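You operate a simulated robot arm through the tools that you are given. There is no shell and no other tool. Be economical: measure what you need, move in short steps, check, and stop when the job is done.

The job below is to be done with a simulated robot arm. You get a single attempt, and the scene is never put back.

TASK
Move the blue tube to the gripper ports and set the job card's air pressure.
Fine: shut the valve first, press the blue button once, open the valve again after.

Only the result counts: the job must be done as asked and must still hold three seconds after the hand-in. Knocking over, shifting, dropping, spilling or breaking anything else fails it.

THE ROBOT
A 7-joint arm with a two-finger parallel gripper, fixed in place. Base frame: the origin is at the foot of the arm, x ahead of it, y to its left, z up; the work surface is at about z = 0. Lengths are in mm, angles in degrees, forces in N, time in s.
With the tool pointing down near the work surface it reaches from about 220 to 580 mm from the base axis. Its first joint turns from -66.0 to 66.0 degrees. Payload 2.5 kg.
The tool frame sits at the grasp point between the pads (the TCP): z along the fingers, y along the line on which they close. The tips reach 23 mm beyond it. The gripper opens to 94 mm. The fingers are 38 mm wide and 10 mm thick; the gripper's body (54 by 96 mm) begins 39 mm behind the TCP.
Orientation is that of the tool frame in the base frame, as [roll, pitch, yaw] about the fixed x, y, z axes, in that order (R = Rz(yaw) Ry(pitch) Rx(roll)). With the fingers straight down and closing along the base's y, the tool's x points along the base's -x, its y along +y and its z along -z.

THE INTERFACE
- The arm moves only by the tool jog_arm. Its argument "increments" is one flat list of numbers, 7 for each row, row after row: the shift along the tool's x, y, z in mm, then the turn, a rotation vector about the tool's x, y, z in degrees, then the gripper command, from -1 (fully open) to 1 (shut), values between in proportion. In form: [dx, dy, dz, wx, wy, wz, claw, dx, dy, dz, wx, wy, wz, claw, ...]. A call has 1 to 8 rows; each row shifts and turns the commanded pose from where the row before left it, along the tool's axes as they then stand. Rows are played at 5 a second. More than 50 mm and 8.6 degrees between two rows, or a gripper value outside its range, and nothing of the call is played. A pose out of reach is approached as far as the arm can. The call stops where the force on the tool passes 70 N (or 10 N more than at its start, if that is more) or the arm is blocked; 0.2 s more then pass. The fingers move at their own pace (about 108 mm/s each) and stop on an object; they squeeze with about 34 N. The grip force told is the motor's: it shows also when the fingers shut on nothing. Time passes only in rows, and 0.2 s behind the last, so rows that do not move let the fingers close. It gives the time, the measured TCP pose, the force on the tool (base axes), the opening and the grip force at its end, in the units of the frame above (readings bear some noise), with the torque about the TCP (base axes, N m) and any sound that the robot's microphone picked up.
- Cameras (640 x 400 px; columns grow to the right, rows downward): "scene" is fixed at [102.4, -403, 535.8]; the picture's right is [0.92, -0.38, 0.00], its down [-0.25, -0.60, -0.76] and it looks along [0.29, 0.70, -0.65] (base axes); focal length 292 px, centre (320, 200). "wrist" rides on the gripper at [86, 16, -75] in the tool frame; the picture's right is [-0.18, 0.98, 0.00], its down [-0.58, -0.11, -0.81] and it looks along [-0.79, -0.15, 0.59] (tool axes); focal length 243 px, centre (320, 200). There is no depth. A picture from a camera that has moved, and an enlarged one, comes with that camera's place and axes in the base frame and with its lens.
- capture(camera): a new picture of that camera. The clock stands still meanwhile.
- close_up(camera, box): a new picture of the part [left, top, right, bottom] of that camera's present view, enlarged. The clock stands still meanwhile.
- sign_off(): hands the job in; it is judged then, once.

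Go step by step. Nothing tells you positions but the pictures and the camera data: compare them with the known pose of the tool, close in by small moves and look again before you grip or let go. The budget is 120 turns and 84 pictures, counting those below and the enlarged ones. Unless the task says otherwise, let go and move clear before handing in, and close with one line.

The tools are called after "Request:" as a command line: name --argument value ..., lists and objects as JSON in quotes. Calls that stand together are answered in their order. jog_arm: Moves the arm, as the interface text tells. Its arguments: {"type":"object","properties":{"increments":{"type":"array"}},"required":["increments"]} The other tools are called the same way: capture (camera) takes a picture; close_up (camera, box) takes an enlarged picture of a part of a camera's view; sign_off () hands the job in.

At the start:

```text
time_s: 0.0
tool_pos: [456.5, 16.9, 305.9]
tcp_rot: [-179.9, 0.0, 179.9]
force: [-0.3, -0.1, 0.5]
moment: [-0.05, -0.02, 0.02]
gripper_width: 94.1
grip_force: 0.1
```

scene: 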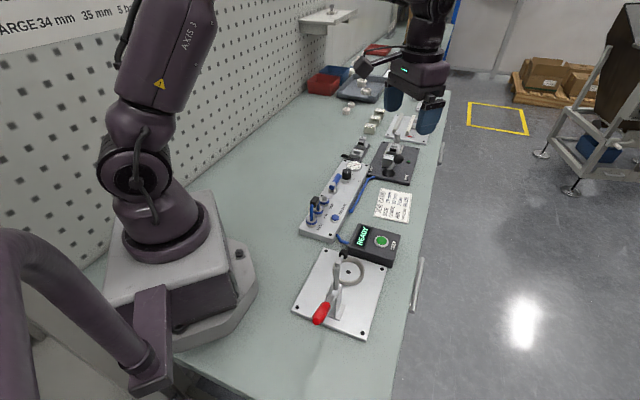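
wrist: 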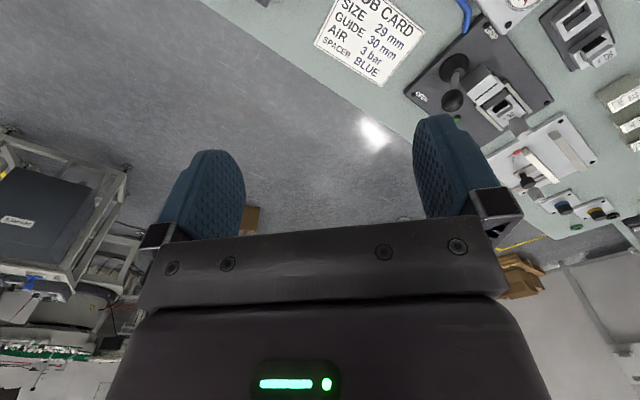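

I see a bench with a toggle clamp, a button box, a job card, a blue-grey pneumatic panel with tubes and a gauge, and more fixtures beyond. I will enlarge the relevant parts first.

Request:
close_up --camera "scene" --box '[290, 140, 430, 250]'

Request:
close_up --camera "scene" --box '[330, 70, 450, 190]'

Request:
close_up --camera "wrist" --box '[300, 0, 640, 240]'

```text
3.64 times, centred on (360, 195) of scene
camera zoom: at [102.4, -403.0, 535.8], right [0.92, -0.38, 0.0], down [-0.25, -0.6, -0.76], along [0.29, 0.7, -0.65], focal length 1060 px, centre (174, 218)
```

zoom: 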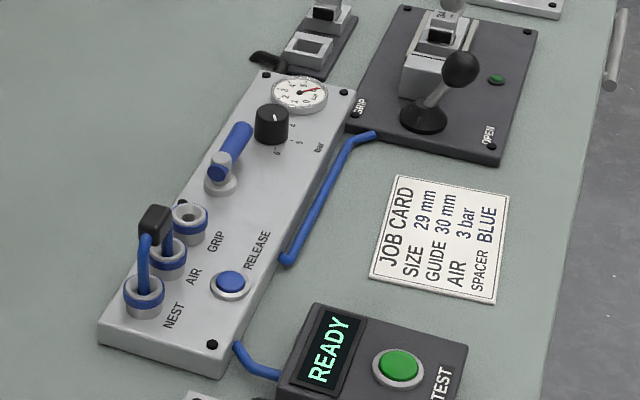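

```text
3.33 times, centred on (390, 130) of scene
camera zoom: at [102.4, -403.0, 535.8], right [0.92, -0.38, 0.0], down [-0.25, -0.6, -0.76], along [0.29, 0.7, -0.65], focal length 972 px, centre (87, 433)
```

zoom: 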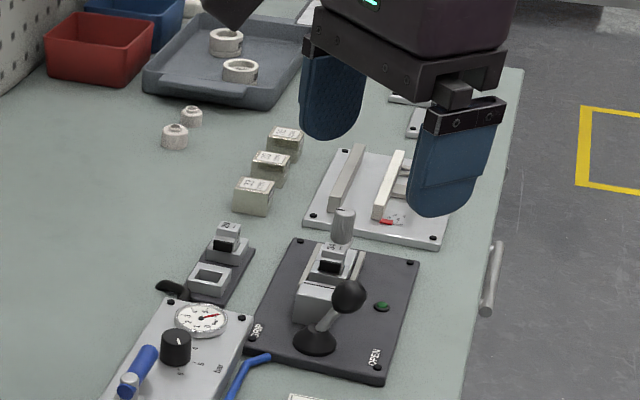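

```text
1.67 times, centred on (470, 120) of wrist
camera zoom: at [369.4, 32.6, 380.8], right [0.18, 0.98, 0.0], down [0.58, -0.11, 0.81], along [0.79, -0.15, -0.59], focal length 404 px, centre (70, 333)
```

zoom: 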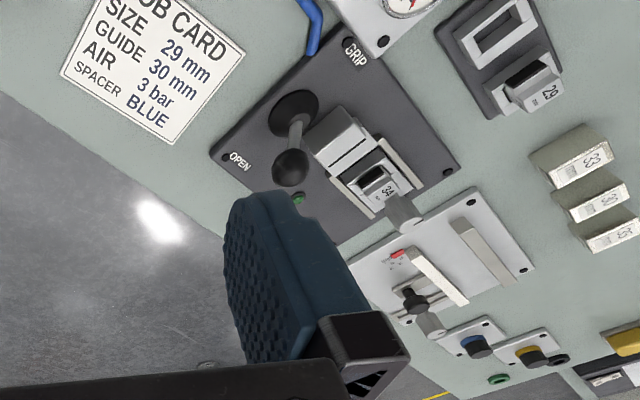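

The panel sits diagonally: three ports (NEST, AIR, GRIP), with the tube bridging NEST and AIR, then the RELEASE button, a blue valve lever, the pressure knob and the gauge. I will bring the wrist camera behind and above the panel to look.

Request:
jog_arm --increments '[47, 12, 0, 0, 0, 0, -1, 47, 12, 0, 0, 0, 0, -1, 47, 12, 0, 0, 0, 0, -1, 45, 12, 0, 0, 0, 0, -1, 0, 0, 0, 0, 0, -8.5, -1, 0, 0, 0, 0, 0, -8.5, -1, 0, 0, 0, 0, 0, -8.5, -1, 0, 0, 0, 0, 0, -8.5, -1]'

Request:
capture --camera "wrist"

```text
time_s: 1.8
tool_pos: [270.5, 63.3, 304.6]
tcp_rot: [180.0, 0.0, -145.9]
force: [-0.1, -0.6, -0.2]
moment: [-0.01, 0.0, -0.01]
gripper_width: 93.8
grip_force: 0.1
```

```text
78 pictures are left
camera wrist: at [189.7, 27.8, 380.2], right [-0.4, 0.92, 0.0], down [0.54, 0.24, 0.81], along [0.74, 0.32, -0.59], focal length 243 px, centre (320, 200)
```

wrist: 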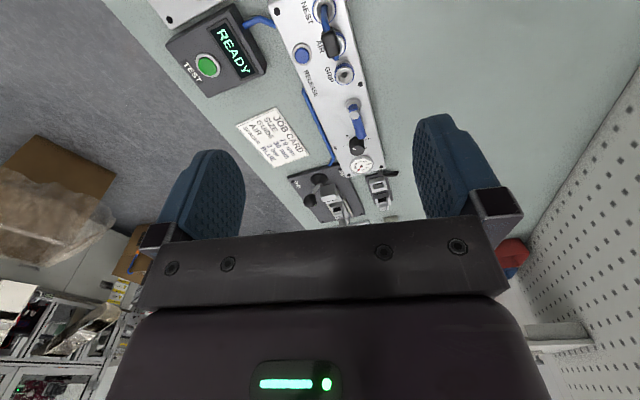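

Request:
close_up --camera "wrist" --box '[260, 0, 420, 100]'

Request:
close_up --camera "wrist" --box '[310, 80, 410, 190]'

Request:
close_up --camera "scene" --box '[325, 150, 375, 190]'

```text
4.00 times, centred on (340, 50) of wrist
camera zoom: at [189.7, 27.8, 380.2], right [-0.4, 0.92, 0.0], down [0.54, 0.24, 0.81], along [0.74, 0.32, -0.59], focal length 970 px, centre (240, 800)
```

zoom: 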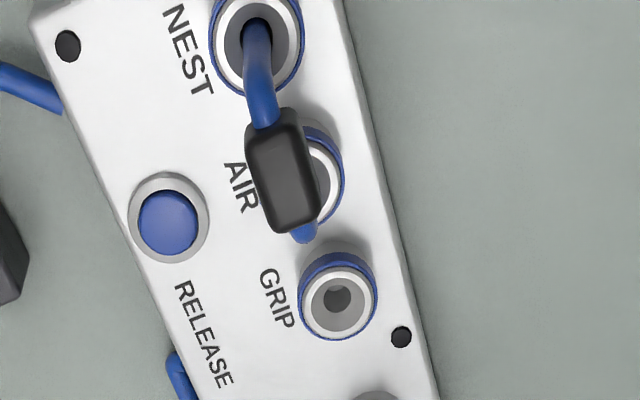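

```text
3.64 times, centred on (360, 135) of wrist
camera zoom: at [189.7, 27.8, 380.2], right [-0.4, 0.92, 0.0], down [0.54, 0.24, 0.81], along [0.74, 0.32, -0.59], focal length 882 px, centre (174, 436)
```

zoom: 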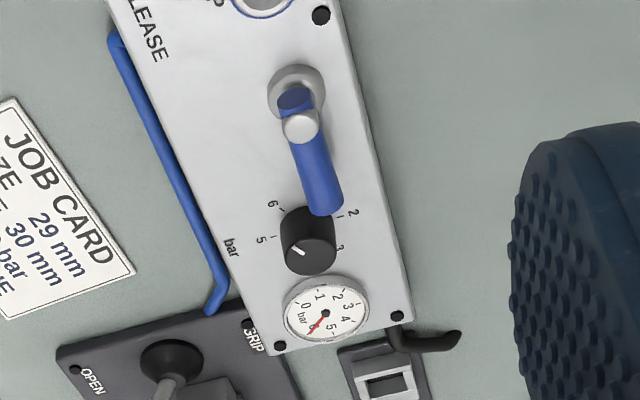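

```text
10.00 times, centred on (350, 170) of scene
camera zoom: at [102.4, -403.0, 535.8], right [0.92, -0.38, 0.0], down [-0.25, -0.6, -0.76], along [0.29, 0.7, -0.65], focal length 2916 px, centre (20, 500)
```

zoom: 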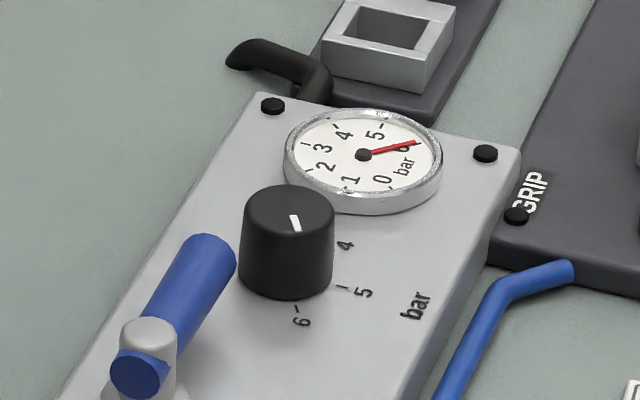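

The gauge and knob both stand at about 6 bar. I place NEST at (276,71), AIR at (305,99), GRIP at (333,128), the valve hub at (379,172) and the knob at about (442,213). I want a closer look at the valve and the dial.

Request:
jog_arm --increments '[-38, 9, 26, 0, 0, 0, -1, -38, 9, 26, 0, 0, 0, -1, -38, 9, 26, 0, 0, 0, -1, -38, 9, 26, 0, 0, 0, -1, 0, 0, 0, 0, 0, -5.5, -1, 0, 0, 0, 0, 0, -5.5, -1]'

Request:
capture --camera "wrist"

```text
time_s: 3.2
tool_pos: [376.7, 179.1, 200.6]
tcp_rot: [-179.9, 0.0, -134.9]
force: [-0.5, 0.3, 0.0]
moment: [-0.02, 0.02, -0.03]
gripper_width: 94.0
grip_force: 0.0
```

```text
74 pictures are left
camera wrist: at [303.4, 129.4, 276.4], right [-0.57, 0.82, 0.0], down [0.49, 0.34, 0.81], along [0.66, 0.46, -0.59], focal length 243 px, centre (320, 200)
```

wrist: 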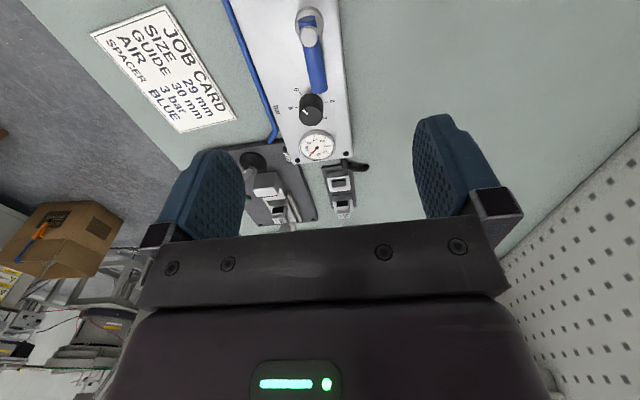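

Request:
close_up --camera "wrist" --box '[230, 0, 390, 100]'

Request:
close_up --camera "wrist" --box '[270, 80, 370, 165]'

```text
4.00 times, centred on (310, 50) of wrist
camera zoom: at [303.4, 129.4, 276.4], right [-0.57, 0.82, 0.0], down [0.49, 0.34, 0.81], along [0.66, 0.46, -0.59], focal length 970 px, centre (360, 800)
```

zoom: 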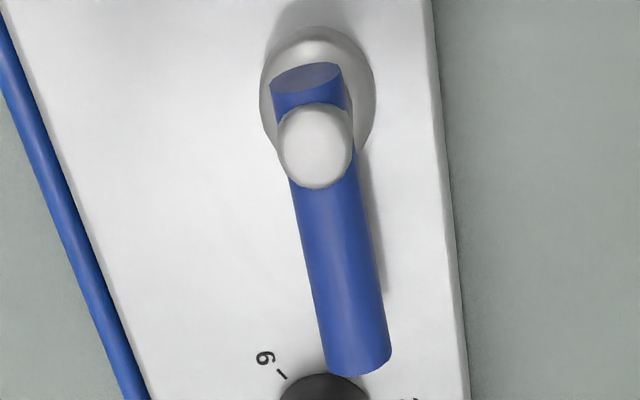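

```text
4.71 times, centred on (320, 122) of wrist
camera zoom: at [303.4, 129.4, 276.4], right [-0.57, 0.82, 0.0], down [0.49, 0.34, 0.81], along [0.66, 0.46, -0.59], focal length 1142 px, centre (320, 565)
```

zoom: 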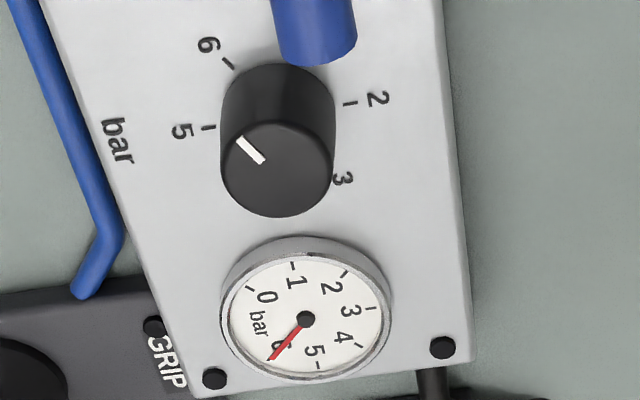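

There are no stop marks on the valve. The lever is about 16 mm thick, points at about 45°, and its hub is near (377.5,170). I will bring the half-open fingers just above it to straddle it.

Request:
jog_arm --increments '[-26, -7, 40, 0, 0, 0, 0.25, 0, 0, 45, 0, 0, 0, 0.25, 0, 0, 40, 0, 0, 0, 0.25, 0, 0, 0, 0, 0, 0, 0.25]'

Request:
close_up --camera "scene" --box '[290, 130, 410, 230]'

Request:
capture --camera "wrist"

```text
time_s: 4.2
tool_pos: [399.3, 192.9, 76.9]
tcp_rot: [179.9, 0.0, -135.0]
force: [0.4, -0.9, 1.0]
moment: [0.0, -0.01, -0.04]
gripper_width: 35.0
grip_force: 0.0
```

```text
4.00 times, centred on (350, 180) of scene
camera zoom: at [102.4, -403.0, 535.8], right [0.92, -0.38, 0.0], down [-0.25, -0.6, -0.76], along [0.29, 0.7, -0.65], focal length 1166 px, centre (200, 280)
```

zoom: 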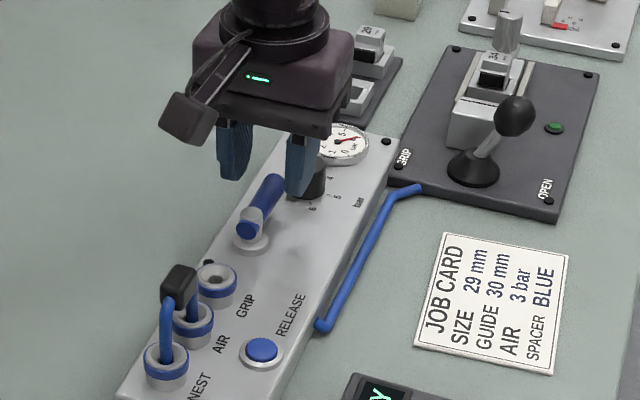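

```text
70 pictures are left
camera wrist: at [326.6, 143.3, 151.4], right [-0.56, 0.83, 0.0], down [0.49, 0.33, 0.81], along [0.67, 0.46, -0.59], focal length 243 px, centre (320, 200)
```

wrist: 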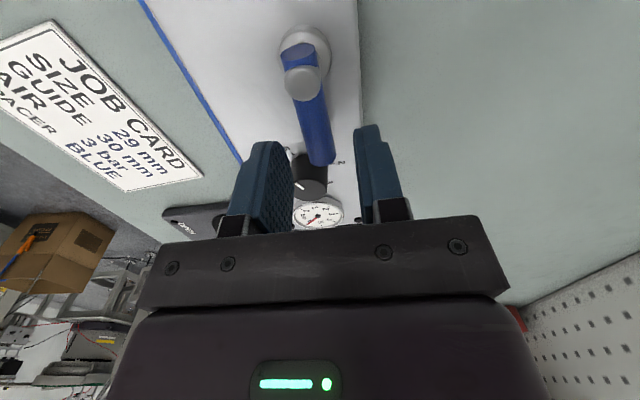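

The lever lies between the fingers and the knob is clear. Next I lower and narrow around it.

Request:
jog_arm --increments '[0, 0, 10, 0, 0, 0, 0.25, 0, 0, 10, 0, 0, 0, 0.25, 0, 0, 0, 0, 0, 0, 0.55, 0, 0, 0, 0, 0, 0, 0.55]'

Request:
capture --camera "wrist"

```text
time_s: 5.2
tool_pos: [400.5, 191.2, 57.4]
tcp_rot: [-180.0, 0.0, -135.1]
force: [0.1, 0.1, -0.2]
moment: [0.03, -0.02, -0.01]
gripper_width: 21.4
grip_force: 0.0
```

```text
69 pictures are left
camera wrist: at [327.5, 141.6, 132.3], right [-0.57, 0.82, 0.0], down [0.49, 0.33, 0.81], along [0.67, 0.46, -0.59], focal length 243 px, centre (320, 200)
```

wrist: 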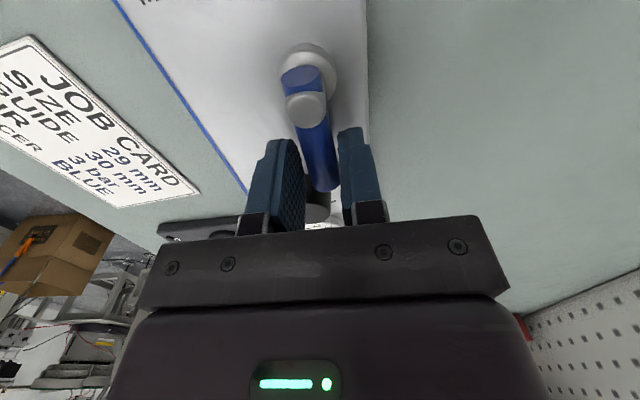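

The lever is between the pads. I try a first 16° clockwise, watching the force.

Request:
jog_arm --increments '[0.31, -4.45, 0, 0, 0, 8, 0.55, 0.31, -4.45, 0, 0, 0, 8, 0.55, 0, 0, 0, 0, 0, 0, 0.55]'

Request:
close_up --camera "wrist" --box '[200, 20, 440, 240]'

```text
time_s: 6.0
tool_pos: [404.7, 186.7, 57.3]
tcp_rot: [-180.0, 0.0, -151.2]
force: [-0.4, -0.3, -1.0]
moment: [0.02, -0.01, 0.01]
gripper_width: 21.4
grip_force: 0.5
```

```text
1.82 times, centred on (320, 130) of wrist
camera zoom: at [321.6, 158.2, 132.0], right [-0.31, 0.95, 0.0], down [0.56, 0.19, 0.81], along [0.77, 0.25, -0.59], focal length 441 px, centre (320, 327)
```

zoom: 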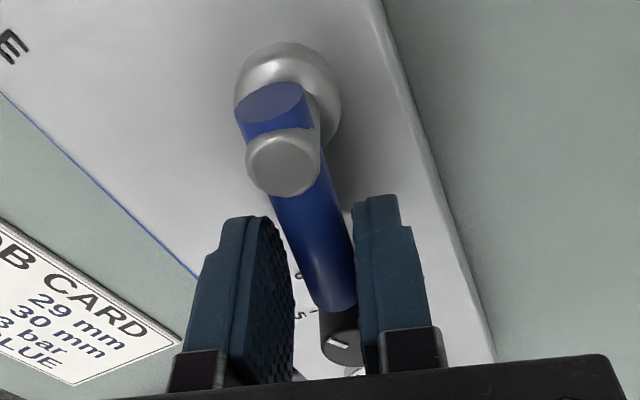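

The lever follows with almost no force, so clockwise is right. I continue the arc.

Request:
jog_arm --increments '[0.31, -4.45, 0, 0, 0, 8, 0.55, 0.31, -4.45, 0, 0, 0, 8, 0.55, 0.31, -4.45, 0, 0, 0, 8, 0.55, 0.31, -4.45, 0, 0, 0, 8, 0.55, 0.31, -4.45, 0, 0, 0, 8, 0.55, 0.31, -4.45, 0, 0, 0, 8, 0.55]'

Request:
close_up --camera "wrist" --box '[200, 20, 440, 240]'

Request:
close_up --camera "scene" --box '[290, 140, 410, 240]'

```text
time_s: 7.4
tool_pos: [406.1, 158.2, 56.8]
tcp_rot: [180.0, 0.0, 161.0]
force: [0.1, 1.3, 0.2]
moment: [0.04, 0.0, 0.03]
gripper_width: 21.9
grip_force: 1.0
```

```text
1.82 times, centred on (320, 130) of wrist
camera zoom: at [329.9, 202.4, 131.5], right [0.5, 0.87, 0.0], down [0.51, -0.29, 0.81], along [0.7, -0.4, -0.59], focal length 441 px, centre (320, 327)
```

zoom: 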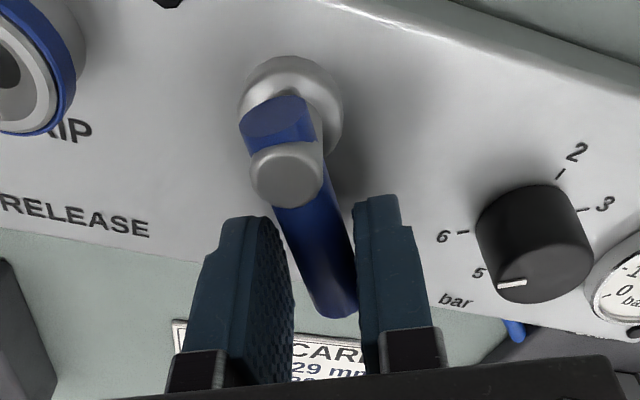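

```text
4.00 times, centred on (350, 190) of scene
camera zoom: at [102.4, -403.0, 535.8], right [0.92, -0.38, 0.0], down [-0.25, -0.6, -0.76], along [0.29, 0.7, -0.65], focal length 1166 px, centre (200, 240)
```

zoom: 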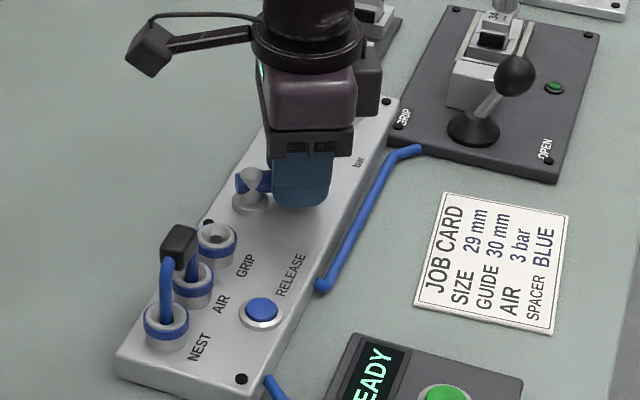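

It is turning smoothly. I go on toward the closed stop.

Request:
jog_arm --increments '[0.31, -4.45, 0, 0, 0, 8, 0.55, 0.31, -4.45, 0, 0, 0, 8, 0.55, 0.31, -4.45, 0, 0, 0, 8, 0.55, 0.1, -2.5, 0, 0, 0, 4.5, 0.55, 0, 0, 0, 0, 0, 0, 0.55]'

Request:
close_up --camera "wrist" --box '[200, 20, 440, 240]'

```text
time_s: 8.6
tool_pos: [397.4, 144.7, 56.1]
tcp_rot: [180.0, 0.0, 132.4]
force: [-0.5, 0.1, -0.6]
moment: [0.03, -0.04, 0.0]
gripper_width: 21.4
grip_force: 0.1
```

```text
1.82 times, centred on (320, 130) of wrist
camera zoom: at [351.1, 220.4, 132.3], right [0.85, 0.53, 0.0], down [0.31, -0.5, 0.81], along [0.42, -0.69, -0.59], focal length 441 px, centre (320, 327)
```

zoom: 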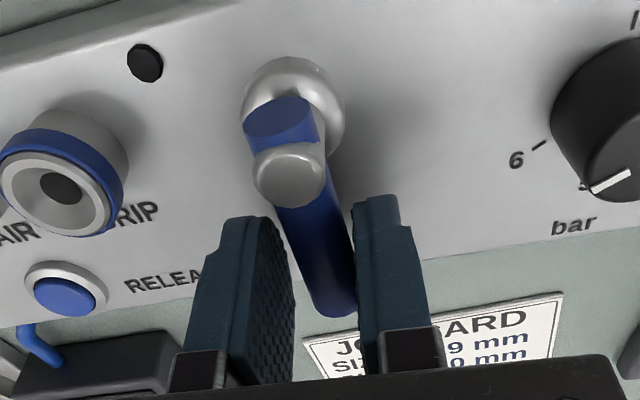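

The lever is at nearly 90° and I have felt no stop yet. A few more degrees should show it.

Request:
jog_arm --increments '[0.1, -2.2, 0, 0, 0, 4, 0.55, 0.1, -2.2, 0, 0, 0, 4, 0.55, 0, 0, 0, 0, 0, 0, 0.55]'

Request:
close_up --camera "wrist" --box '[200, 20, 440, 240]'

```text
time_s: 9.4
tool_pos: [394.4, 145.8, 57.7]
tcp_rot: [179.6, 0.0, 124.6]
force: [12.5, 11.7, -5.6]
moment: [0.07, -0.21, 0.37]
gripper_width: 28.7
grip_force: 8.7
```

```text
1.82 times, centred on (320, 130) of wrist
camera zoom: at [358.2, 224.7, 132.9], right [0.91, 0.41, 0.0], down [0.24, -0.54, 0.81], along [0.33, -0.74, -0.59], focal length 441 px, centre (320, 327)
```

zoom: 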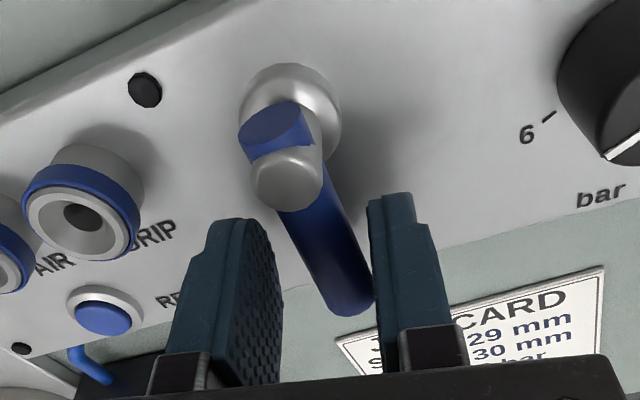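

The stop is reached, with the force risen to about 17 N and the fingers pushed apart, so the valve is shut. I relax, open and lift clear.

Request:
jog_arm --increments '[-0.1, 2.2, 0, 0, 0, -4, 0.4, -0.1, 2.2, 0, 0, 0, -4, 0.3, 0, 0, 0, 0, 0, 0, 0.2, 0, 0, -30, 0, 0, 0, 0.2, 0, 0, -45, 0, 0, 0, 0.2]'

Request:
close_up --camera "scene" --box '[290, 140, 410, 240]'

Request:
capture --camera "wrist"

```text
time_s: 10.6
tool_pos: [397.6, 145.7, 130.9]
tcp_rot: [180.0, 0.0, 132.6]
force: [-0.4, -0.8, -0.1]
moment: [-0.01, 0.01, 0.01]
gripper_width: 37.6
grip_force: 0.1
```

```text
4.00 times, centred on (350, 190) of scene
camera zoom: at [102.4, -403.0, 535.8], right [0.92, -0.38, 0.0], down [-0.25, -0.6, -0.76], along [0.29, 0.7, -0.65], focal length 1166 px, centre (200, 240)
```

zoom: 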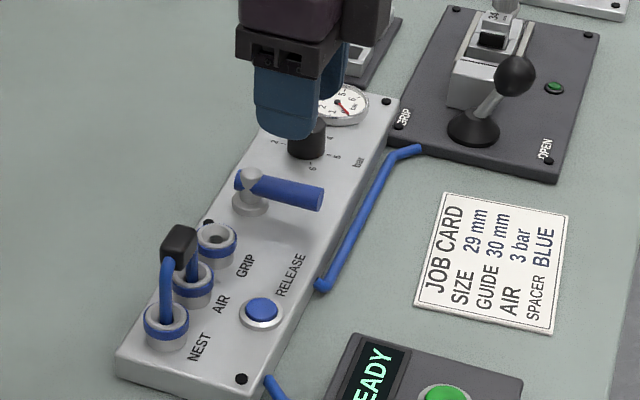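

```text
62 pictures are left
camera wrist: at [351.3, 220.2, 205.1], right [0.85, 0.53, 0.0], down [0.31, -0.5, 0.81], along [0.43, -0.68, -0.59], focal length 243 px, centre (320, 200)
```

wrist: 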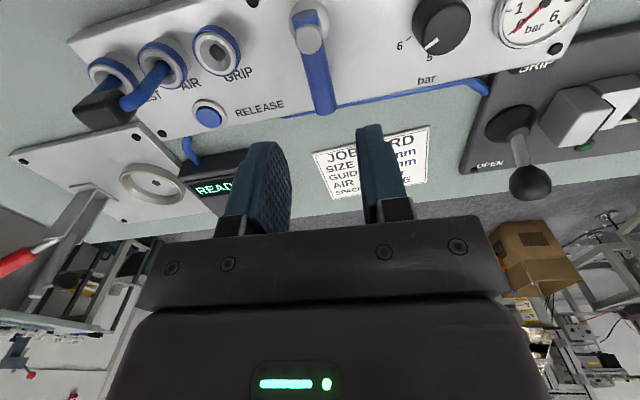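

The valve is shut. Next is RELEASE, which I triangulate at (338,66,≈27). I close the fingers and move above it, keeping this yaw so the gripper body stays clear of the tube.

Request:
jog_arm --increments '[-6, -32.6, 0, 0, 0, 0, 1, -6, -32.6, 0, 0, 0, 0, 1, -6.3, -32.6, 0, 0, 0, 0, 1, 0, 0, 30, 0, 0, 0, 1, 0, 0, 32, 0, 0, 0, 1, 0, 0, 0, 0, 0, 0, 1]'

Request:
close_up --camera "scene" --box '[290, 170, 390, 250]'

Request:
capture --camera "wrist"

```text
time_s: 12.0
tool_pos: [338.8, 65.0, 71.6]
tcp_rot: [180.0, -0.1, 132.6]
force: [-0.5, -0.1, 0.7]
moment: [0.05, 0.01, -0.03]
gripper_width: 0.2
grip_force: 33.8
```

```text
5.00 times, centred on (340, 210) of scene
camera zoom: at [102.4, -403.0, 535.8], right [0.92, -0.38, 0.0], down [-0.25, -0.6, -0.76], along [0.29, 0.7, -0.65], focal length 1458 px, centre (220, 150)
```

zoom: 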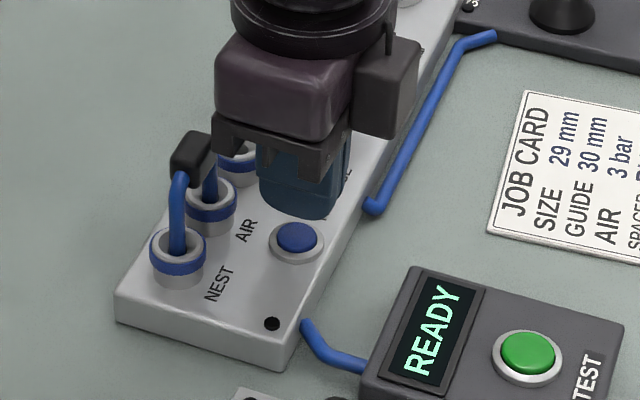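

```text
60 pictures are left
camera wrist: at [291.9, 140.4, 145.9], right [0.85, 0.53, 0.0], down [0.31, -0.5, 0.81], along [0.43, -0.68, -0.59], focal length 243 px, centre (320, 200)
```

wrist: 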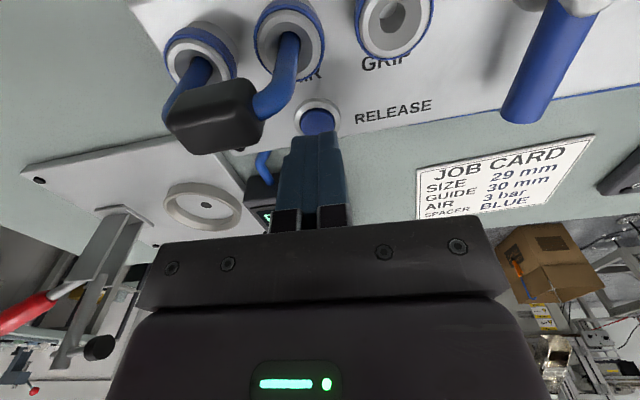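

The fingertips are centred over the button. I go down and press in small steps.

Request:
jog_arm --increments '[0, 0, 10, 0, 0, 0, 1, 0, 0, 8, 0, 0, 0, 1, 0, 0, 2, 0, 0, 0, 1, 0, 0, 2, 0, 0, 0, 1]'

Request:
close_up --camera "wrist" --box '[250, 60, 390, 150]'

```text
time_s: 13.0
tool_pos: [338.0, 66.8, 48.7]
tcp_rot: [180.0, -0.1, 132.5]
force: [-1.3, -0.7, 6.1]
moment: [0.01, 0.05, -0.02]
gripper_width: 0.0
grip_force: 34.2
heard: click
```

```text
4.44 times, centred on (320, 105) of wrist
camera zoom: at [291.2, 140.3, 123.4], right [0.85, 0.53, 0.0], down [0.31, -0.5, 0.81], along [0.43, -0.68, -0.59], focal length 1078 px, centre (320, 622)
```

zoom: 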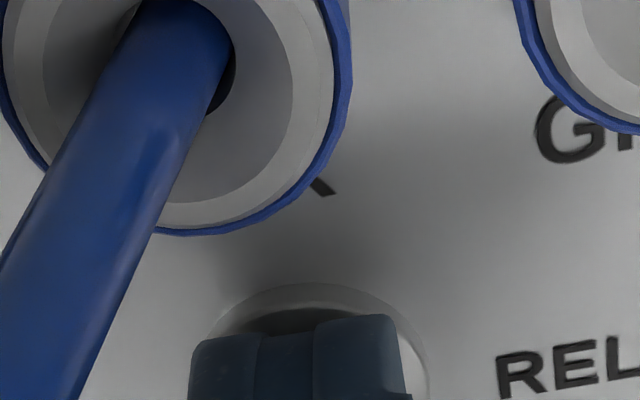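

A click with 6 N, so the button went in once. I lift off and check the gauge.

Request:
jog_arm --increments '[0, 0, -20, 0, 0, 0, 1, 0, 0, -40, 0, 0, 0, 1, 0, 0, -45, 0, 0, 0, 1, 0, 0, -45, 0, 0, 0, -1]'

Request:
close_up --camera "scene" --box '[325, 150, 375, 190]'

Request:
close_up --camera "scene" --box '[290, 170, 390, 250]'

Request:
close_up --camera "wrist" --box '[150, 0, 390, 160]'

```text
time_s: 14.0
tool_pos: [340.1, 65.4, 199.2]
tcp_rot: [-179.9, 0.0, 132.5]
force: [0.3, -0.2, 0.3]
moment: [0.02, 0.03, -0.03]
gripper_width: 81.6
grip_force: 0.1
```

```text
10.00 times, centred on (350, 170) of scene
camera zoom: at [102.4, -403.0, 535.8], right [0.92, -0.38, 0.0], down [-0.25, -0.6, -0.76], along [0.29, 0.7, -0.65], focal length 2916 px, centre (20, 500)
```

zoom: 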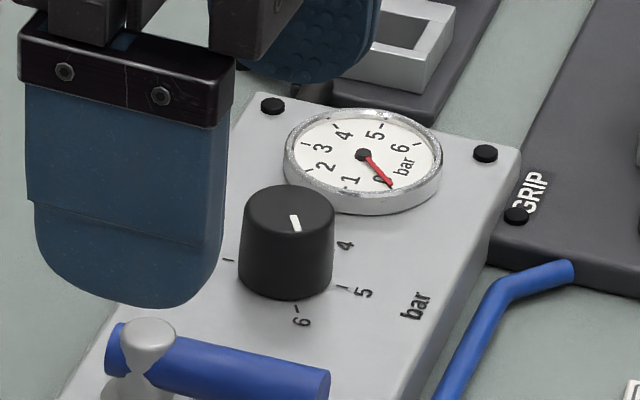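

```text
5.00 times, centred on (340, 210) of scene
camera zoom: at [102.4, -403.0, 535.8], right [0.92, -0.38, 0.0], down [-0.25, -0.6, -0.76], along [0.29, 0.7, -0.65], focal length 1458 px, centre (220, 150)
```

zoom: 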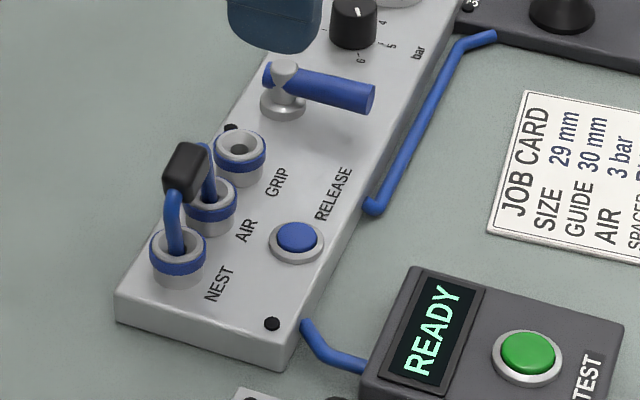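

```text
2.50 times, centred on (270, 80) of wrist
camera zoom: at [294.0, 140.2, 274.3], right [0.85, 0.53, 0.0], down [0.31, -0.5, 0.81], along [0.43, -0.68, -0.59], focal length 606 px, centre (445, 500)
```

zoom: 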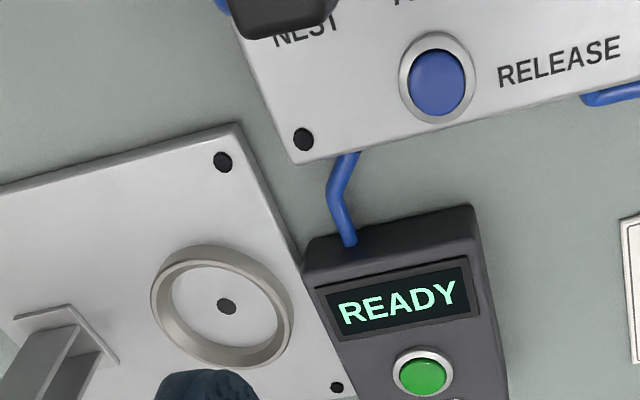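

The gauge fell to 0, so the circuit is vented. I turn the tool to fwd 45° and go above the tube's black grip block at about (291,85).

Request:
jog_arm --increments '[0, 0, 0, 0, 0, -8.5, -1, 0, 0, 0, 0, 0, -8.5, -1, 0, 0, 0, 0, 0, -8.5, -1, 0, 0, 0, 0, 0, -8.5, -1, 0, 0, 0, 0, 0, -8.5, -1, 0, 0, 0, 0, 0, -8.5, -1, 0, 0, 0, 0, 0, -8.5, -1, 0, 0, 0, 0, 0, -8.5, -1]'

Request:
jog_arm --increments '[0, 0, 0, 0, 0, -8.2, -1, 0, 0, 0, 0, 0, -8.2, -1, 0, 0, 0, 0, 0, -8.1, -1, 21, 48, 0, 0, 0, 0, -0.3, 0, 0, 30, 0, 0, 0, -0.3, 0, 0, 35, 0, 0, 0, -0.3]'

Request:
capture --camera "wrist"

Request:
close_up --camera "scene" --box '[290, 150, 390, 250]'

```text
time_s: 15.8
tool_pos: [338.4, 66.4, 197.3]
tcp_rot: [-180.0, 0.0, -159.3]
force: [-0.5, 0.1, 0.3]
moment: [0.0, -0.04, 0.01]
gripper_width: 93.7
grip_force: 0.1
```

```text
refused: row 4 steps farther than a row can; nothing moved
```

```text
55 pictures are left
camera wrist: at [251.5, 51.1, 272.6], right [-0.18, 0.98, 0.0], down [0.58, 0.1, 0.81], along [0.79, 0.14, -0.59], focal length 243 px, centre (320, 200)
```

wrist: 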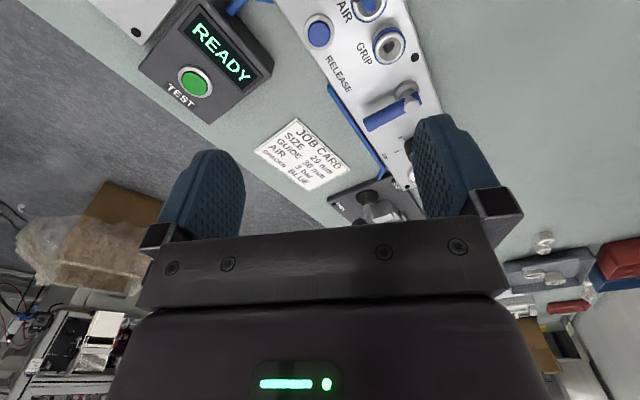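

```text
4.00 times, centred on (340, 200) of scene
camera zoom: at [102.4, -403.0, 535.8], right [0.92, -0.38, 0.0], down [-0.25, -0.6, -0.76], along [0.29, 0.7, -0.65], focal length 1166 px, centre (240, 200)
```

zoom: 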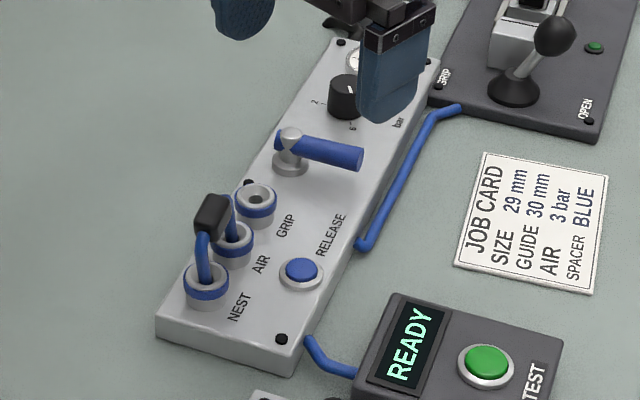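

That call was refused for one over-long step, so I split it.

Request:
jog_arm --increments '[0, 0, 0, 0, 0, -8.2, -0.3, 0, 0, 0, 0, 0, -8.2, -0.3, 0, 0, 0, 0, 0, -8.0, -0.3, 10.5, 23.2, 0, 0, 0, 0, -0.3, 10.5, 23.2, 0, 0, 0, 0, -0.3, 0, 0, 30, 0, 0, 0, -0.3, 0, 0, 35, 0, 0, 0, -0.3]'

Request:
capture --camera "wrist"

Request:
close_up --camera "scene" --box '[290, 150, 390, 250]'

```text
time_s: 17.4
tool_pos: [292.3, 85.5, 134.4]
tcp_rot: [180.0, 0.0, -135.2]
force: [-0.4, -0.2, 0.4]
moment: [0.01, 0.02, 0.01]
gripper_width: 61.3
grip_force: 0.0
```

```text
53 pictures are left
camera wrist: at [219.0, 35.5, 210.5], right [-0.56, 0.83, 0.0], down [0.49, 0.33, 0.81], along [0.67, 0.45, -0.59], focal length 243 px, centre (320, 200)
```

wrist: 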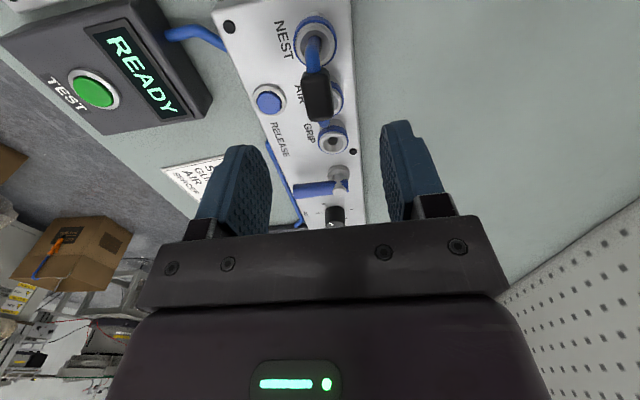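

```text
4.00 times, centred on (340, 200) of scene
camera zoom: at [102.4, -403.0, 535.8], right [0.92, -0.38, 0.0], down [-0.25, -0.6, -0.76], along [0.29, 0.7, -0.65], focal length 1166 px, centre (240, 200)
```

zoom: 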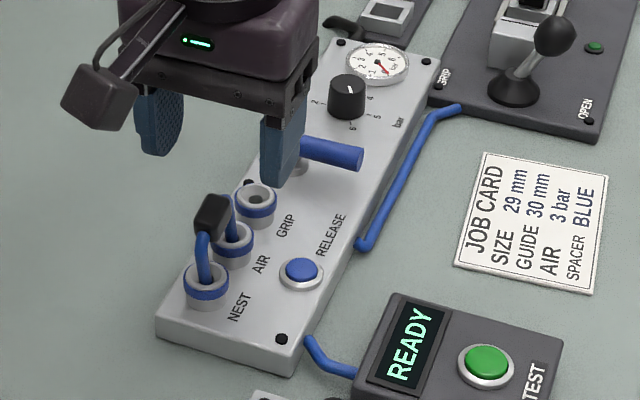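

The grip block seems to have shifted a little toward NEST since the first pictures. I will look closely before gripping.

Request:
close_up --camera "scene" --box '[295, 185, 335, 235]'

Request:
close_up --camera "wrist" --box '[260, 10, 390, 160]'

```text
8.00 times, centred on (315, 210) of scene
camera zoom: at [102.4, -403.0, 535.8], right [0.92, -0.38, 0.0], down [-0.25, -0.6, -0.76], along [0.29, 0.7, -0.65], focal length 2333 px, centre (360, 120)
```

zoom: 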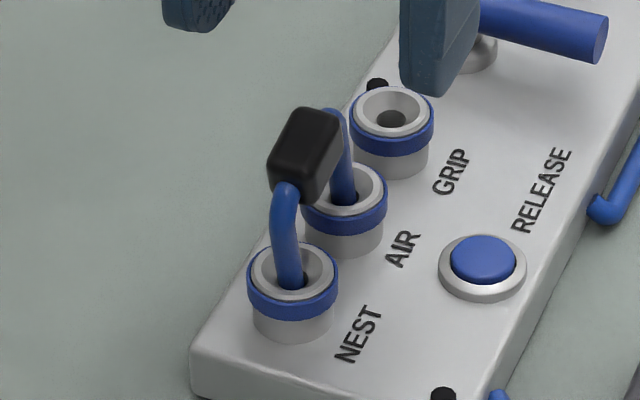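

```text
2.67 times, centred on (325, 85) of wrist
camera zoom: at [219.0, 35.5, 210.5], right [-0.56, 0.83, 0.0], down [0.49, 0.33, 0.81], along [0.67, 0.45, -0.59], focal length 647 px, centre (307, 507)
```

zoom: 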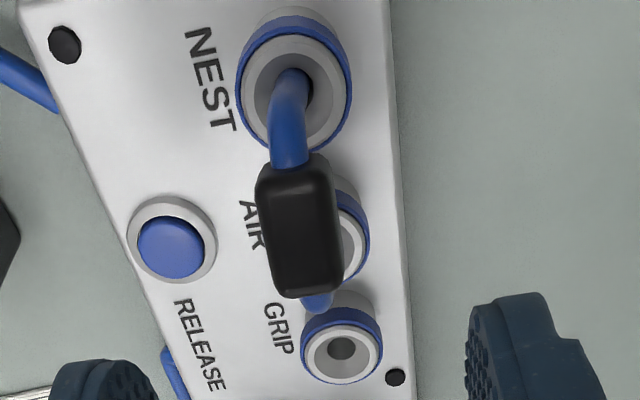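

The block is tilted about 10° with the AIR end raised, evidently popped loose by RELEASE, and its centre is near (286,82,79). I will tilt the tool to match and come down around it.

Request:
jog_arm --increments '[6.7, 1.8, 10, 0, 0, 0, -0.3, 0, 0, 0, 0, -5, 0, -0.3, 0, 0, 0, 0, -5, 0, -0.3, 0, 0, 0, 0, 0, 0, -0.3]'

Request:
close_up --camera "wrist" --box '[220, 0, 420, 160]'

Request:
close_up --camera "scene" --box '[295, 175, 345, 235]'

```text
time_s: 18.4
tool_pos: [285.9, 81.5, 122.5]
tcp_rot: [180.0, 10.1, -135.1]
force: [-0.7, 0.3, 0.4]
moment: [0.01, 0.01, 0.01]
gripper_width: 61.2
grip_force: 0.1
```

```text
2.50 times, centred on (320, 80) of wrist
camera zoom: at [204.0, 23.3, 181.5], right [-0.57, 0.82, 0.03], down [0.38, 0.23, 0.9], along [0.73, 0.52, -0.44], focal length 606 px, centre (320, 500)
```

zoom: 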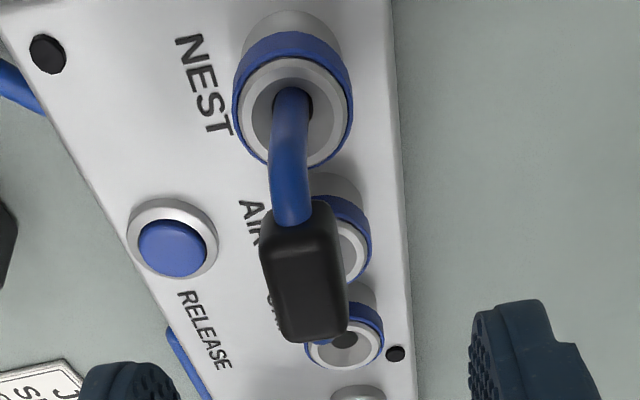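

```text
6.67 times, centred on (320, 205) of scene
camera zoom: at [102.4, -403.0, 535.8], right [0.92, -0.38, 0.0], down [-0.25, -0.6, -0.76], along [0.29, 0.7, -0.65], focal length 1944 px, centre (320, 167)
```

zoom: 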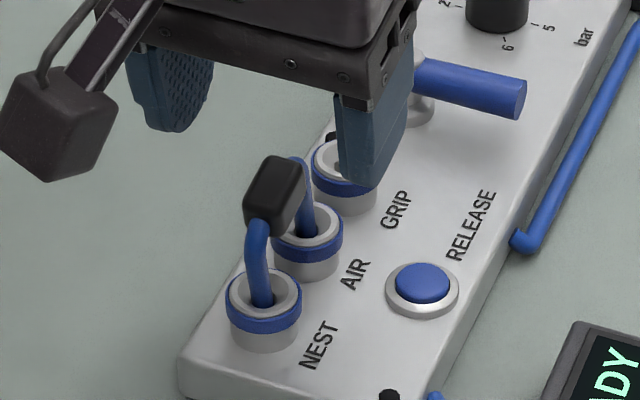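

The estimate holds at (286,80,78). I descend straight down, with the block between the pads.

Request:
jog_arm --increments '[3.5, 0, 20, 0, 0, 0, -0.3, 4, 0, 22.8, 0, 0, 0, -0.3, 0, 0, 0, 0, 0, 0, -0.3]'

Request:
capture --camera "wrist"

Request:
close_up --camera "scene" --box '[295, 175, 345, 235]'

```text
time_s: 19.2
tool_pos: [284.8, 80.6, 78.4]
tcp_rot: [-180.0, 10.0, -135.1]
force: [-0.1, 0.0, 0.4]
moment: [-0.02, 0.0, 0.02]
gripper_width: 61.3
grip_force: 0.0
```

```text
47 pictures are left
camera wrist: at [203.1, 22.2, 137.3], right [-0.57, 0.82, 0.03], down [0.38, 0.23, 0.9], along [0.73, 0.52, -0.44], focal length 243 px, centre (320, 200)
```

wrist: 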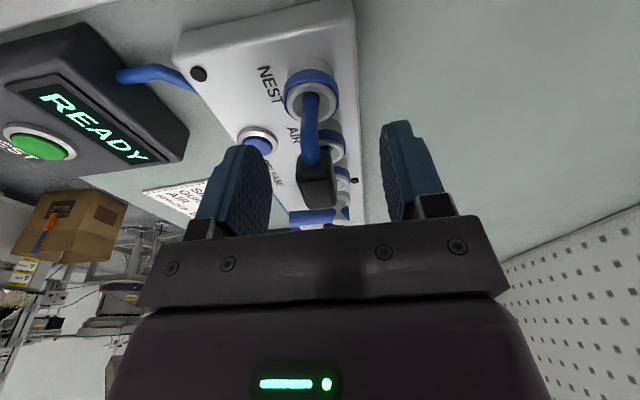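

```text
6.67 times, centred on (320, 205) of scene
camera zoom: at [102.4, -403.0, 535.8], right [0.92, -0.38, 0.0], down [-0.25, -0.6, -0.76], along [0.29, 0.7, -0.65], focal length 1944 px, centre (320, 167)
```

zoom: 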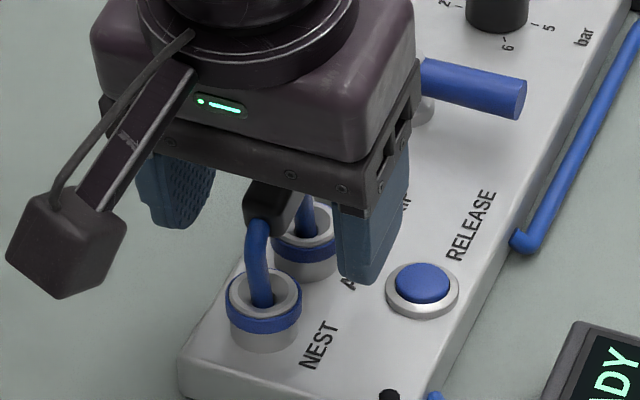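

The block is centred on the grasp point. I close now.

Request:
jog_arm --increments '[0, 0, 0, 0, 0, 0, 0.3, 0, 0, 0, 0, 0, 0, 0.5, 0, 0, 0, 0, 0, 0, 1, 0, 0, 0, 0, 0, 0, 1]'

Request:
close_up --camera "wrist" --box '[220, 40, 420, 240]'

```text
time_s: 20.2
tool_pos: [284.5, 79.4, 79.6]
tcp_rot: [-179.9, 10.1, -135.1]
force: [1.5, -1.1, -0.8]
moment: [-0.04, -0.06, 0.01]
gripper_width: 14.9
grip_force: 33.5
```

```text
2.00 times, centred on (320, 140) of wrist
camera zoom: at [203.1, 22.0, 137.5], right [-0.57, 0.82, 0.03], down [0.38, 0.23, 0.9], along [0.73, 0.52, -0.44], focal length 485 px, centre (320, 320)
```

zoom: 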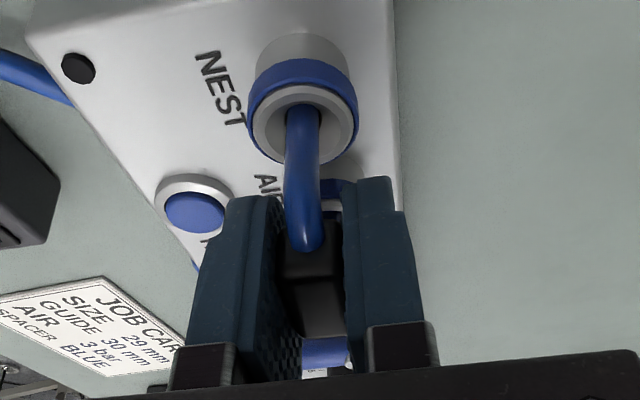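

Gripped at 15 mm. I pull out along the tube's own axis in steps.

Request:
jog_arm --increments '[0, 0, -5, 0, 0, 0, 1, 0, 0, -8, 0, 0, 0, 1, 0, 0, -10, 0, 0, 0, 1, 0, 0, -12, 0, 0, 0, 1]'

Request:
close_up --camera "scene" --box '[285, 165, 345, 235]'

Request:
close_up --camera "wrist" --box '[220, 0, 420, 240]'

```text
time_s: 21.2
tool_pos: [279.8, 76.1, 111.8]
tcp_rot: [180.0, 10.0, -135.2]
force: [0.4, 0.9, 0.2]
moment: [0.01, -0.02, 0.04]
gripper_width: 15.0
grip_force: 33.9
```

```text
5.71 times, centred on (315, 200) of scene
camera zoom: at [102.4, -403.0, 535.8], right [0.92, -0.38, 0.0], down [-0.25, -0.6, -0.76], along [0.29, 0.7, -0.65], focal length 1666 px, centre (349, 200)
```

zoom: 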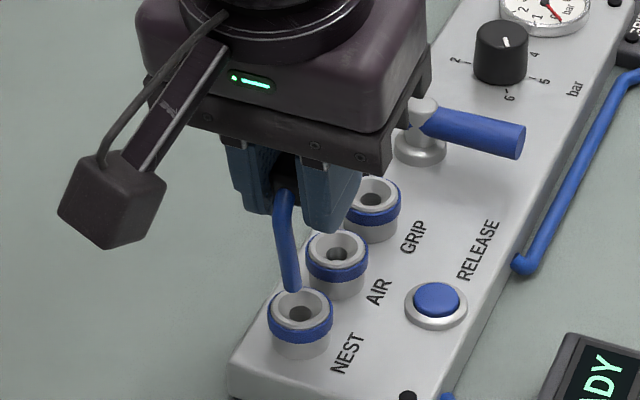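

```text
1.67 times, centred on (320, 120) of wrist
camera zoom: at [198.5, 18.0, 171.9], right [-0.57, 0.82, 0.03], down [0.38, 0.23, 0.89], along [0.73, 0.52, -0.45], focal length 404 px, centre (320, 333)
```

zoom: 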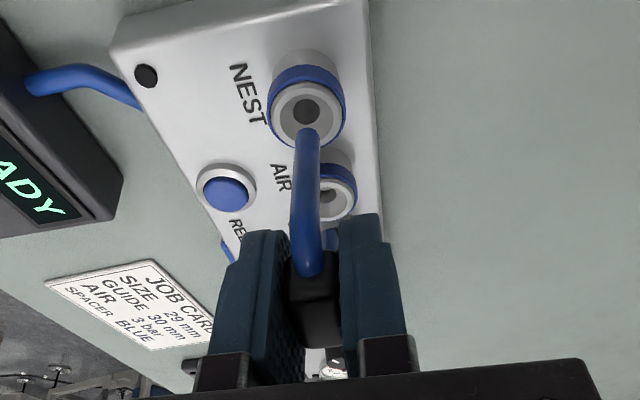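

The tube is free. I raise it a little and level the tool to see how the legs hang.

Request:
jog_arm --increments '[0, 0, -25, 0, 0, 0, 1, 0, 0, 0, 0, 5, 0, 1, 0, 0, 0, 0, 5, 0, 1, 0, 0, 0, 0, 0, 0, 1]'

Request:
close_up --camera "scene" --box '[285, 155, 345, 225]'

Request:
close_up --camera "wrist" --box '[220, 0, 420, 240]'

```text
time_s: 22.2
tool_pos: [278.0, 74.7, 137.3]
tcp_rot: [180.0, -0.2, -135.0]
force: [-0.4, 0.3, 0.1]
moment: [-0.03, -0.02, -0.01]
gripper_width: 15.1
grip_force: 34.2
```

```text
5.71 times, centred on (315, 190) of scene
camera zoom: at [102.4, -403.0, 535.8], right [0.92, -0.38, 0.0], down [-0.25, -0.6, -0.76], along [0.29, 0.7, -0.65], focal length 1666 px, centre (349, 257)
```

zoom: 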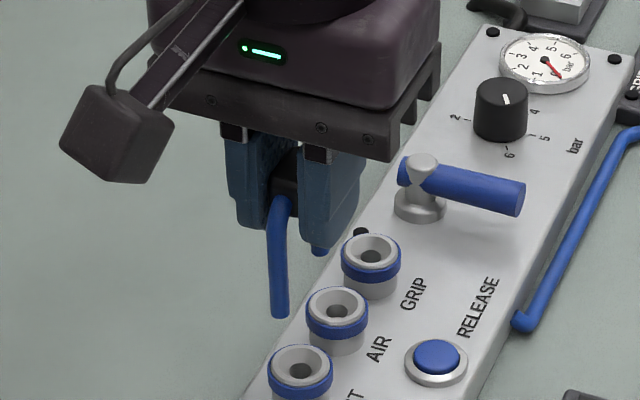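

```text
1.67 times, centred on (320, 120) of wrist
camera zoom: at [205.4, 24.2, 212.5], right [-0.56, 0.83, 0.0], down [0.49, 0.33, 0.81], along [0.67, 0.45, -0.59], focal length 404 px, centre (320, 333)
```

zoom: 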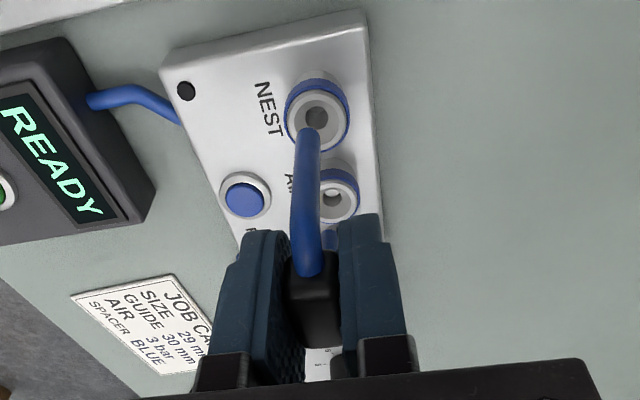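

The legs hang vertical and level, 20 mm either side of the grasp point, with their ends 53 mm below it. I carry the tube over AIR/GRIP, centring on about (319,114).

Request:
jog_arm --increments '[-28, -0.8, 0, 0, 0, 0, 1, -28.7, -0.8, 0, 0, 0, 0, 1, 0, 0, 24, 0, 0, 0, 1, 0, 0, 0, 0, 0, 0, 1]'

Request:
close_up --camera "scene" --box '[290, 155, 350, 225]'

Request:
close_up --camera "wrist" --box '[260, 40, 380, 170]'

```text
time_s: 23.2
tool_pos: [319.8, 111.5, 113.3]
tcp_rot: [180.0, 0.1, -135.1]
force: [0.2, 0.6, -0.5]
moment: [0.0, 0.0, -0.01]
gripper_width: 15.1
grip_force: 33.9
```

```text
5.71 times, centred on (320, 190) of scene
camera zoom: at [102.4, -403.0, 535.8], right [0.92, -0.38, 0.0], down [-0.25, -0.6, -0.76], along [0.29, 0.7, -0.65], focal length 1666 px, centre (320, 257)
```

zoom: 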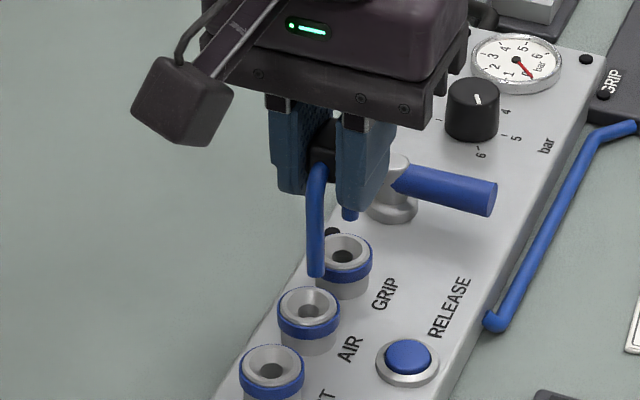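

```text
3.08 times, centred on (320, 105) of wrist
camera zoom: at [248.3, 61.8, 188.7], right [-0.56, 0.83, 0.0], down [0.49, 0.33, 0.81], along [0.67, 0.45, -0.59], focal length 746 px, centre (320, 492)
```

zoom: 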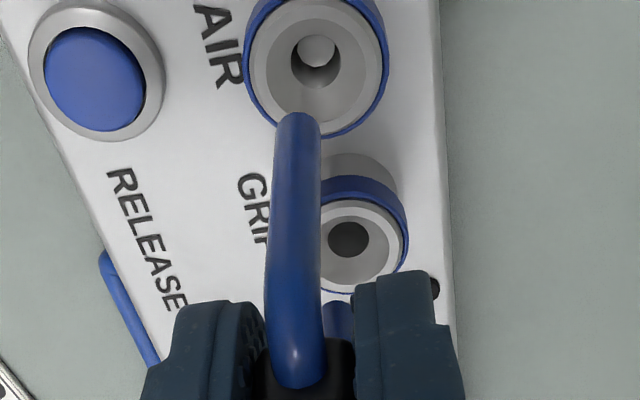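

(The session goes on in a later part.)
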